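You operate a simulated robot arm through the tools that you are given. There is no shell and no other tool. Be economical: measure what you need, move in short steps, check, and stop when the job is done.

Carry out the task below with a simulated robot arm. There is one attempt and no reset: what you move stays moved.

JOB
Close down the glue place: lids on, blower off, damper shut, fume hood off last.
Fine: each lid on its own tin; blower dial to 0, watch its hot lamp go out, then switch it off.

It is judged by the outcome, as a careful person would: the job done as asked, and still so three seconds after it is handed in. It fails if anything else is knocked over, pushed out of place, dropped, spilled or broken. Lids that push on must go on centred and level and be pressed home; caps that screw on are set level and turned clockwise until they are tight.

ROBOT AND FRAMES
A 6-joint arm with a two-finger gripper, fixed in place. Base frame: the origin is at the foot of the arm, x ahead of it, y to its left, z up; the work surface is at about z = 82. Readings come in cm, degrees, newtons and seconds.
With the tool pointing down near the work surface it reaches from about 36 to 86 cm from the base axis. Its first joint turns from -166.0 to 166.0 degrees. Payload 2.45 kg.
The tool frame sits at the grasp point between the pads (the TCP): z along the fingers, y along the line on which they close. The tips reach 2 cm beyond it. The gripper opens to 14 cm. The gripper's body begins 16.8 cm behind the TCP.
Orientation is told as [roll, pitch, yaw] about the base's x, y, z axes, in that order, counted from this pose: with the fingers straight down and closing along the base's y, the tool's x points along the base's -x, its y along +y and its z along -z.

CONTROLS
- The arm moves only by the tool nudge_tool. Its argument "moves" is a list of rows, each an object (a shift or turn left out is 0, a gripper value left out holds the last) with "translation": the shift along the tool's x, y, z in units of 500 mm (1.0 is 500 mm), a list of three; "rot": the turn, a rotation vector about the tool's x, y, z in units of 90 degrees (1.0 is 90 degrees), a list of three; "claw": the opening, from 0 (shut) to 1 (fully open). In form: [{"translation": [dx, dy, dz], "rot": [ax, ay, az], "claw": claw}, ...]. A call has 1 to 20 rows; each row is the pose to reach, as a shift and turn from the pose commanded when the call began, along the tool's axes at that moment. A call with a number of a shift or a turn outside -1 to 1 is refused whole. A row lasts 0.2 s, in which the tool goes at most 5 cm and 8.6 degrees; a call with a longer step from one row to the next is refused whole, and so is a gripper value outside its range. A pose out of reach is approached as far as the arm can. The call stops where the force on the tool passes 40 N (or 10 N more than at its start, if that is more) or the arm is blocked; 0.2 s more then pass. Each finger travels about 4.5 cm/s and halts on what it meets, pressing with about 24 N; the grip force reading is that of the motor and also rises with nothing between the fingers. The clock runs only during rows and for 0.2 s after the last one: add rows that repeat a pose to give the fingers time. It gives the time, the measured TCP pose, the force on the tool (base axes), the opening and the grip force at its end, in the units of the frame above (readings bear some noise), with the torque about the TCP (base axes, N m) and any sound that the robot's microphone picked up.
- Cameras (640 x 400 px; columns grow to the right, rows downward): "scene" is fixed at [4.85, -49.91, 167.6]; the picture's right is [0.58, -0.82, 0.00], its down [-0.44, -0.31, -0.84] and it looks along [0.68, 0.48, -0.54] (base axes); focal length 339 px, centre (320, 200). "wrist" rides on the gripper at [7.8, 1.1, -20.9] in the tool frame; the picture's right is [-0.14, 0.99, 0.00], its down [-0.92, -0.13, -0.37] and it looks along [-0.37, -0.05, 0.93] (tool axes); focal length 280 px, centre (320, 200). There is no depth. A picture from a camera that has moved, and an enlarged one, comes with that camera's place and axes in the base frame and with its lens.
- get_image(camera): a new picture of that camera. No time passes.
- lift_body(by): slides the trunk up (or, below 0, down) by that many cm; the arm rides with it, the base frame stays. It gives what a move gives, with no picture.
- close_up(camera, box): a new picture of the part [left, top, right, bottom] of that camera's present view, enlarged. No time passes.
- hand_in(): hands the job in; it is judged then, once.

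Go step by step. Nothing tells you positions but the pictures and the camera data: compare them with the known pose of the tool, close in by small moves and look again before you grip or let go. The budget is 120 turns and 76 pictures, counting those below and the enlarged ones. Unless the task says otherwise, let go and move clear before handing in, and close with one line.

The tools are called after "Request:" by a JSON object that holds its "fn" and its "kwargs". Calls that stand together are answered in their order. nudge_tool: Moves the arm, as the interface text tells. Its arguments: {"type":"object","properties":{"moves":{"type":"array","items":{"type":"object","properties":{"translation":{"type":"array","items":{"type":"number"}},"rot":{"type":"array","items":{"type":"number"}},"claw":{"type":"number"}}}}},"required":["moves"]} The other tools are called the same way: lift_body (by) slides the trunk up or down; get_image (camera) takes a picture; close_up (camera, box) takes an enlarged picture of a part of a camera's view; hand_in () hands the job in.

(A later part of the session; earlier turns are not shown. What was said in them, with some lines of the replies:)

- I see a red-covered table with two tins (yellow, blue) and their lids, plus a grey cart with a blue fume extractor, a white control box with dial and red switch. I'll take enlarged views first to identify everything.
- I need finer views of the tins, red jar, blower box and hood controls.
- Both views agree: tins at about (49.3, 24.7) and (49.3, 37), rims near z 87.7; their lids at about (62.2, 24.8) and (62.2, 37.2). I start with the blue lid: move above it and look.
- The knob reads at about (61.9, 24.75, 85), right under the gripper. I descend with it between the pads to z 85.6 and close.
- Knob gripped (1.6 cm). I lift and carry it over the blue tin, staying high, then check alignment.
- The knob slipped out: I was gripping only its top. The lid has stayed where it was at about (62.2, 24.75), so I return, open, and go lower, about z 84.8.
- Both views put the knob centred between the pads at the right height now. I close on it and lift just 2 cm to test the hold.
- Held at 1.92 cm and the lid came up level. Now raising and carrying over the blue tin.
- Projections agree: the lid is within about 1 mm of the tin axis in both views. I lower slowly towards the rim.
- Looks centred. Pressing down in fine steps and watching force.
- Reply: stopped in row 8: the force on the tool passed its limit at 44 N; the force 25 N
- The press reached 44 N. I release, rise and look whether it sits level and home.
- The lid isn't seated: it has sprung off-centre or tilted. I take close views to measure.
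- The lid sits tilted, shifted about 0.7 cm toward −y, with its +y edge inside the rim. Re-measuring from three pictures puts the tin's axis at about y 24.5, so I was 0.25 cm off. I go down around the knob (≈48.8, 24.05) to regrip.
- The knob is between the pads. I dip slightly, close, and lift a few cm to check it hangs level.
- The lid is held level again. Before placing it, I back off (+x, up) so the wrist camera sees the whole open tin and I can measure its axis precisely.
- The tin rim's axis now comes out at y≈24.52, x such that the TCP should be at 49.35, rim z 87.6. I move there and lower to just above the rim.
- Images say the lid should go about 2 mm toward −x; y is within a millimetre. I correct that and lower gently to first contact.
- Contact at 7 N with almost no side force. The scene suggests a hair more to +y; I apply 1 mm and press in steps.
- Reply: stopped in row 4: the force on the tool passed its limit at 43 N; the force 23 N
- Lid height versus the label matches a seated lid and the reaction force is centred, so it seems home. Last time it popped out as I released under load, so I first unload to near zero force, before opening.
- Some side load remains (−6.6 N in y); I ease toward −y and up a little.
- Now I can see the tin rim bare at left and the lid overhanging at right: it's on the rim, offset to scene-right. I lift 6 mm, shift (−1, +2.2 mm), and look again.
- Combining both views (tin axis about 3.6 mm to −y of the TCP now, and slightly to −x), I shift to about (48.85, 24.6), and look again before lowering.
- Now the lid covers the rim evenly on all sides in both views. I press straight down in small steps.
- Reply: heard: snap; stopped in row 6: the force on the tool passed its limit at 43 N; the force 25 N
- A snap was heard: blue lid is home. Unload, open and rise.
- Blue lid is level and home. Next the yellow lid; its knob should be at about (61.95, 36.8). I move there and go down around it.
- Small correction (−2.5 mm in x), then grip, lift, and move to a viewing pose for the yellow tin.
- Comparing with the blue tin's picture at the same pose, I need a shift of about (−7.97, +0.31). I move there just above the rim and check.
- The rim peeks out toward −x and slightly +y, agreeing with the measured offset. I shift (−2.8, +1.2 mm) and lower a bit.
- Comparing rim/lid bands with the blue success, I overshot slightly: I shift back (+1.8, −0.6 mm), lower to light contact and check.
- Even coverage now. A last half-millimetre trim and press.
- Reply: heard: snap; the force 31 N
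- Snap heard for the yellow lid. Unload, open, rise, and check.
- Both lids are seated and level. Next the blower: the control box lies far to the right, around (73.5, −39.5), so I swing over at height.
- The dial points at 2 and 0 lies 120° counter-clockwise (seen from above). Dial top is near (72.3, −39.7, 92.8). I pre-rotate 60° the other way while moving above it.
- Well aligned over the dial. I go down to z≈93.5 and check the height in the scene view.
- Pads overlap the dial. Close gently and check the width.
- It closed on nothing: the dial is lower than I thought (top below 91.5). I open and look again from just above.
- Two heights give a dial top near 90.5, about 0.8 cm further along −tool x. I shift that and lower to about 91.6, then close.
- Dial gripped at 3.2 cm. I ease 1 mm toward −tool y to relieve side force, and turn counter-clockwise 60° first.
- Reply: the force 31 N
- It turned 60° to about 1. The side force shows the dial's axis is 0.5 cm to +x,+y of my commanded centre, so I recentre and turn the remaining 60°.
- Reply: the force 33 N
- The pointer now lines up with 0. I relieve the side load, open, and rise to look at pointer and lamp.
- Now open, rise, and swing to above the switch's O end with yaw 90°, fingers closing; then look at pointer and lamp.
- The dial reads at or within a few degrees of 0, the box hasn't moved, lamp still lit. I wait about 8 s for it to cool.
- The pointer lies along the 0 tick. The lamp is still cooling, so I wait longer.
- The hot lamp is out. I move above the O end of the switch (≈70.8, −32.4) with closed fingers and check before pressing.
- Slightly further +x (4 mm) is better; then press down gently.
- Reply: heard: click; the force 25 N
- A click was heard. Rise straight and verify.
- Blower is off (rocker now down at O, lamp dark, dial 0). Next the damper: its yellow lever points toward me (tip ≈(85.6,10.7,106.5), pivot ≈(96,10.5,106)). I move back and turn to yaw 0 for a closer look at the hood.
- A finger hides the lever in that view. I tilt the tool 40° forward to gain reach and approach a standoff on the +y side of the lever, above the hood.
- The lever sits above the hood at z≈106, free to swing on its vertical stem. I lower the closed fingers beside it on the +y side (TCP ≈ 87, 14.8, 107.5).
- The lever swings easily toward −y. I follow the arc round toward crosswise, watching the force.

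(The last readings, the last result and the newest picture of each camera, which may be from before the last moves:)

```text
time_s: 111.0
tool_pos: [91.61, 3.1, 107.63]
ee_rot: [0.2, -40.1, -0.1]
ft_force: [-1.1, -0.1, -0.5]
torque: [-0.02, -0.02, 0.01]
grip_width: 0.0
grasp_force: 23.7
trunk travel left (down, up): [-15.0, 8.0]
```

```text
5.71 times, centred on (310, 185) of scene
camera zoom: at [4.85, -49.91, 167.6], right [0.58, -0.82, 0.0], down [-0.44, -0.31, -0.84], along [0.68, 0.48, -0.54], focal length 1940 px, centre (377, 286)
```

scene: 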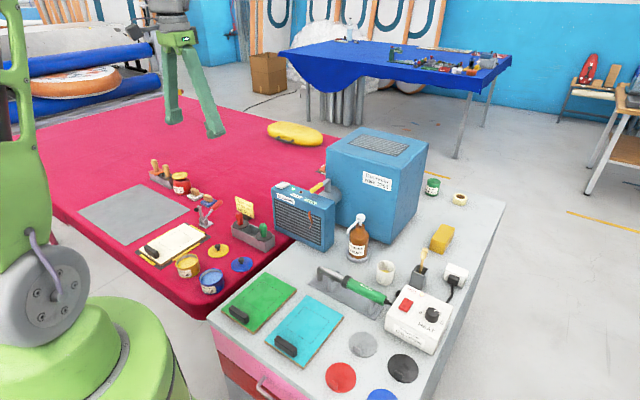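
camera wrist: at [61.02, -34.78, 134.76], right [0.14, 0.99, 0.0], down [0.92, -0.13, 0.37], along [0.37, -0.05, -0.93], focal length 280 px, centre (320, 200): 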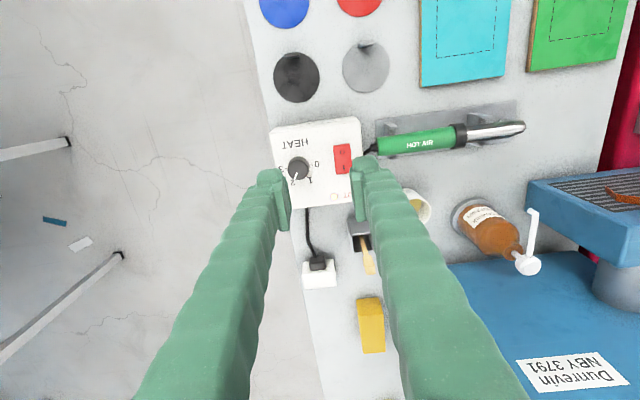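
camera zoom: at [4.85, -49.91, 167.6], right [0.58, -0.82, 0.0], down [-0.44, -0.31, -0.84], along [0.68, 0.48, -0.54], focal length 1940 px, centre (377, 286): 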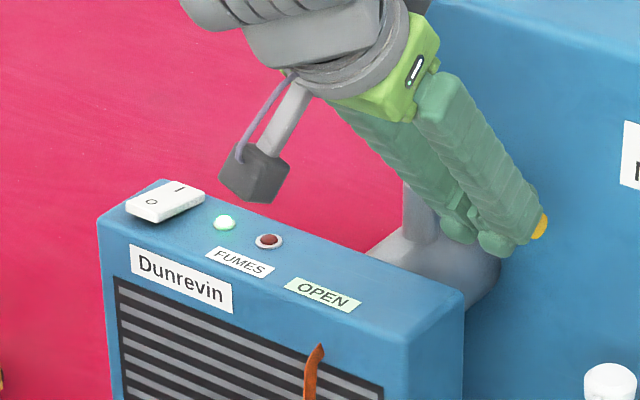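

Nearly crosswise, no stop felt yet, and the ribbon droops. I push on in small steps until resistance.

Request:
{"fn": "nudge_tool", "kwargs": {"moves": [{"translation": [-0.005, 0, 0.0042]}, {"translation": [-0.01, 0, 0.0084]}, {"translation": [-0.015, 0, 0.0126]}]}}

```text
time_s: 111.8
tool_pos: [92.62, 3.26, 107.44]
ee_rot: [0.3, -40.2, -0.1]
ft_force: [-0.7, -0.1, -0.2]
torque: [-0.02, 0.01, -0.03]
grip_width: 0.03
grasp_force: 24.2
trunk travel left (down, up): [-15.0, 8.0]
```

Request:
{"fn": "nudge_tool", "kwargs": {"moves": [{"translation": [-0.005, 0, 0.0042]}, {"translation": [-0.01, 0, 0.0084]}, {"translation": [-0.015, 0, 0.0126]}]}}

```text
time_s: 112.6
tool_pos: [93.34, 3.23, 107.66]
ee_rot: [0.2, -40.3, -0.1]
ft_force: [-11.6, -0.4, 8.4]
torque: [-0.03, 0.01, 0.03]
grip_width: 0.58
grasp_force: 29.5
trunk travel left (down, up): [-15.0, 8.0]
```

A stop is reached (about 12 N). I back away and up, then look.

Request:
{"fn": "nudge_tool", "kwargs": {"moves": [{"translation": [0.01, 0, -0.01]}, {"translation": [0.04, 0, -0.06]}, {"translation": [0.04, 0.04, -0.14]}, {"translation": [0.04, 0.1, -0.2]}, {"translation": [0.04, 0.18, -0.24]}, {"translation": [0.02, 0.26, -0.27]}]}}

Request:
{"fn": "close_up", "kwargs": {"camera": "scene", "box": [260, 150, 360, 220]}}

```text
time_s: 114.0
tool_pos: [83.97, 16.07, 116.96]
ee_rot: [0.1, -40.2, -0.1]
ft_force: [0.0, -0.4, -0.2]
torque: [-0.02, 0.01, -0.03]
grip_width: 0.0
grasp_force: 29.3
trunk travel left (down, up): [-15.0, 8.0]
```

```text
5.71 times, centred on (310, 185) of scene
camera zoom: at [4.85, -49.91, 167.6], right [0.58, -0.82, 0.0], down [-0.44, -0.31, -0.84], along [0.68, 0.48, -0.54], focal length 1940 px, centre (377, 286)
```

zoom: 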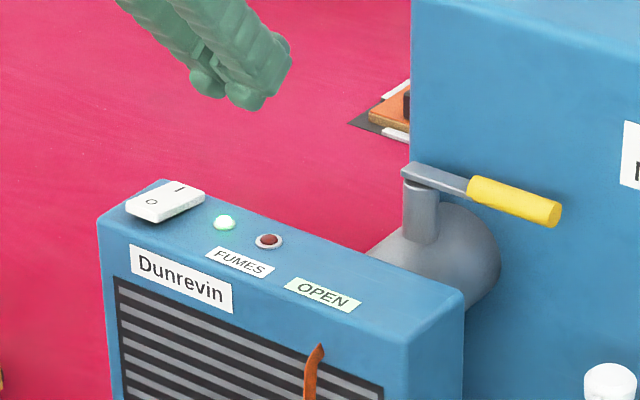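

The lever is crosswise at its stop and the ribbon hangs slack: damper shut. Last, the hood switch: its O end is near (85.1, 24.9, 104). I move above it.

Request:
{"fn": "nudge_tool", "kwargs": {"moves": [{"translation": [0.0, 0.06, 0.0]}, {"translation": [0.0, 0.12, 0.0]}, {"translation": [0.0, 0.1766, 0.0]}, {"translation": [0.04, 0.1766, 0.064]}, {"translation": [0.0802, 0.1766, 0.1275]}, {"translation": [0.0802, 0.1766, 0.1275]}]}}

Request:
{"fn": "close_up", "kwargs": {"camera": "scene", "box": [265, 165, 315, 205]}}

```text
time_s: 115.4
tool_pos: [85.2, 25.21, 109.87]
ee_rot: [0.2, -40.3, -0.2]
ft_force: [0.4, 0.5, 0.0]
torque: [0.02, -0.01, -0.01]
grip_width: 0.0
grasp_force: 29.1
trunk travel left (down, up): [-15.0, 8.0]
```

```text
10.00 times, centred on (290, 185) of scene
camera zoom: at [4.85, -49.91, 167.6], right [0.58, -0.82, 0.0], down [-0.44, -0.31, -0.84], along [0.68, 0.48, -0.54], focal length 3394 px, centre (620, 350)
```

zoom: 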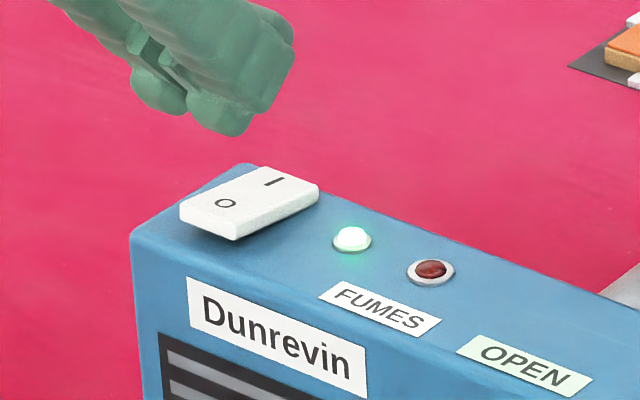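

Adjusting (−4, −8 mm) so the tip lands on the O end, then lowering to near contact.

Request:
{"fn": "nudge_tool", "kwargs": {"moves": [{"translation": [0.0061, -0.016, -0.0051]}, {"translation": [0.0061, -0.016, -0.0051]}, {"translation": [0.0216, -0.016, 0.0133]}, {"translation": [0.0319, -0.016, 0.0256]}, {"translation": [0.037, -0.016, 0.0317]}, {"translation": [0.037, -0.016, 0.0317]}]}}

Request:
{"fn": "close_up", "kwargs": {"camera": "scene", "box": [265, 165, 315, 205]}}

```text
time_s: 116.8
tool_pos: [84.84, 24.2, 107.36]
ee_rot: [0.1, -40.1, 0.0]
ft_force: [0.5, -0.4, 0.2]
torque: [0.0, -0.03, -0.02]
grip_width: 0.0
grasp_force: 29.6
trunk travel left (down, up): [-15.0, 8.0]
```

```text
10.00 times, centred on (290, 185) of scene
camera zoom: at [4.85, -49.91, 167.6], right [0.58, -0.82, 0.0], down [-0.44, -0.31, -0.84], along [0.68, 0.48, -0.54], focal length 3394 px, centre (620, 350)
```

zoom: 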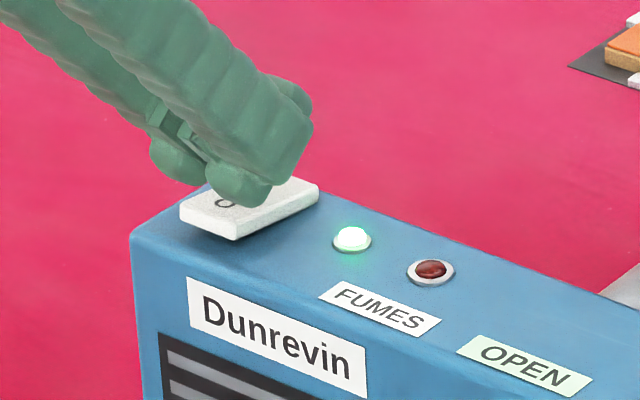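

Nearly touching. I shift 4 mm toward the edge for leverage and press down in small steps.

Request:
{"fn": "nudge_tool", "kwargs": {"moves": [{"translation": [0.0061, 0.003, -0.0051]}, {"translation": [0.01, 0.003, -0.0005]}, {"translation": [0.0125, 0.003, 0.0026]}, {"translation": [0.015, 0.003, 0.0056]}, {"translation": [0.0175, 0.003, 0.0087]}, {"translation": [0.02, 0.003, 0.0118]}, {"translation": [0.0215, 0.003, 0.0133]}]}}

```text
time_s: 118.4
tool_pos: [84.25, 24.38, 106.06]
ee_rot: [0.1, -40.1, -0.1]
ft_force: [0.0, 1.0, -0.4]
torque: [-0.01, 0.0, -0.01]
grip_width: 0.0
grasp_force: 29.7
trunk travel left (down, up): [-15.0, 8.0]
```

No contact yet. Continuing down with a touch of +x.

Request:
{"fn": "nudge_tool", "kwargs": {"moves": [{"translation": [-0.003, 0, 0.0025]}, {"translation": [-0.0005, 0, 0.0056]}, {"translation": [0.002, 0, 0.0086]}, {"translation": [0.0045, 0, 0.0117]}]}}

```text
time_s: 119.4
tool_pos: [84.52, 24.38, 105.51]
ee_rot: [0.1, -40.2, -0.1]
ft_force: [-0.3, -0.5, 1.2]
torque: [0.0, -0.04, 0.01]
grip_width: 0.0
grasp_force: 29.3
trunk travel left (down, up): [-15.0, 8.0]
```

Request:
{"fn": "nudge_tool", "kwargs": {"moves": [{"translation": [0.0025, 0, 0.003]}, {"translation": [0.005, 0, 0.006]}, {"translation": [0.0075, 0, 0.009]}, {"translation": [0.01, 0, 0.012]}]}}

```text
time_s: 120.4
tool_pos: [84.52, 24.34, 104.99]
ee_rot: [0.3, -40.5, -0.2]
ft_force: [-2.0, 1.4, 8.7]
torque: [0.09, 0.04, -0.03]
grip_width: 0.61
grasp_force: 29.5
trunk travel left (down, up): [-15.0, 8.0]
heard: click
```

Click. I rise clear and verify.

Request:
{"fn": "nudge_tool", "kwargs": {"moves": [{"translation": [-0.026, 0, -0.031]}, {"translation": [-0.064, 0, -0.077]}, {"translation": [-0.12, 0, -0.15]}, {"translation": [-0.13, 0, -0.23]}, {"translation": [-0.13, 0, -0.32]}, {"translation": [-0.13, 0, -0.41]}, {"translation": [-0.13, 0, -0.5]}]}}

Request:
{"fn": "close_up", "kwargs": {"camera": "scene", "box": [265, 165, 345, 225]}}

```text
time_s: 122.0
tool_pos: [73.17, 24.05, 127.91]
ee_rot: [0.2, -40.4, 0.1]
ft_force: [-0.5, -0.2, -2.0]
torque: [-0.01, -0.06, 0.0]
grip_width: 0.0
grasp_force: 29.4
trunk travel left (down, up): [-15.0, 8.0]
```

```text
6.67 times, centred on (305, 195) of scene
camera zoom: at [4.85, -49.91, 167.6], right [0.58, -0.82, 0.0], down [-0.44, -0.31, -0.84], along [0.68, 0.48, -0.54], focal length 2263 px, centre (420, 233)
```

zoom: 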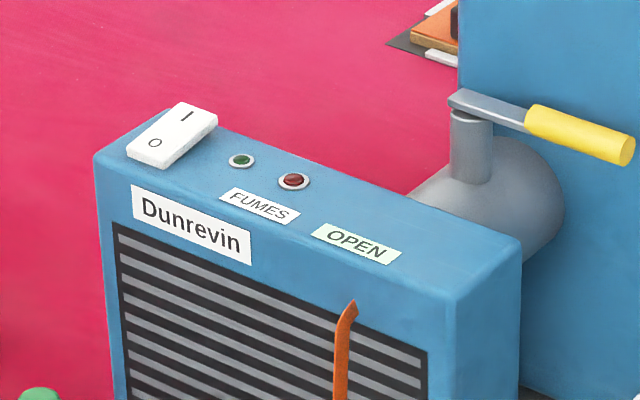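

The hood's green lamp is off and the rocker is at O, with the damper crosswise. One last overall look before handing in.

Request:
{"fn": "get_image", "kwargs": {"camera": "scene"}}

```text
0 pictures are left
```

scene: 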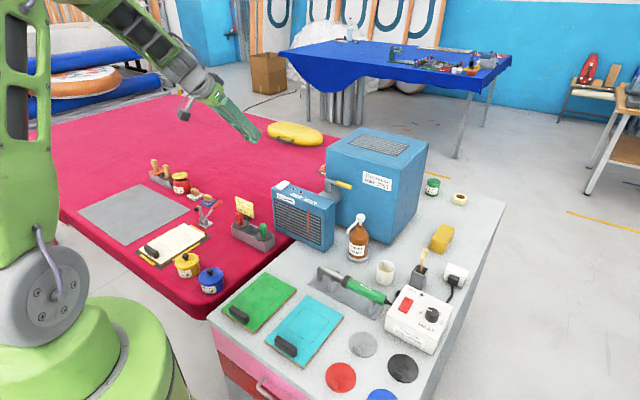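

Everything is in place, nothing else has moved, and the arm is clear, so I hand in.

Request:
{"fn": "hand_in", "kwargs": {}}

```text
The job is handed in.
```

The glue place is closed down: both lids are snapped onto their own tins, the blower dial is at 0, and the blower was switched off once its hot lamp had gone out. The damper is shut, and the fume hood was switched off last.
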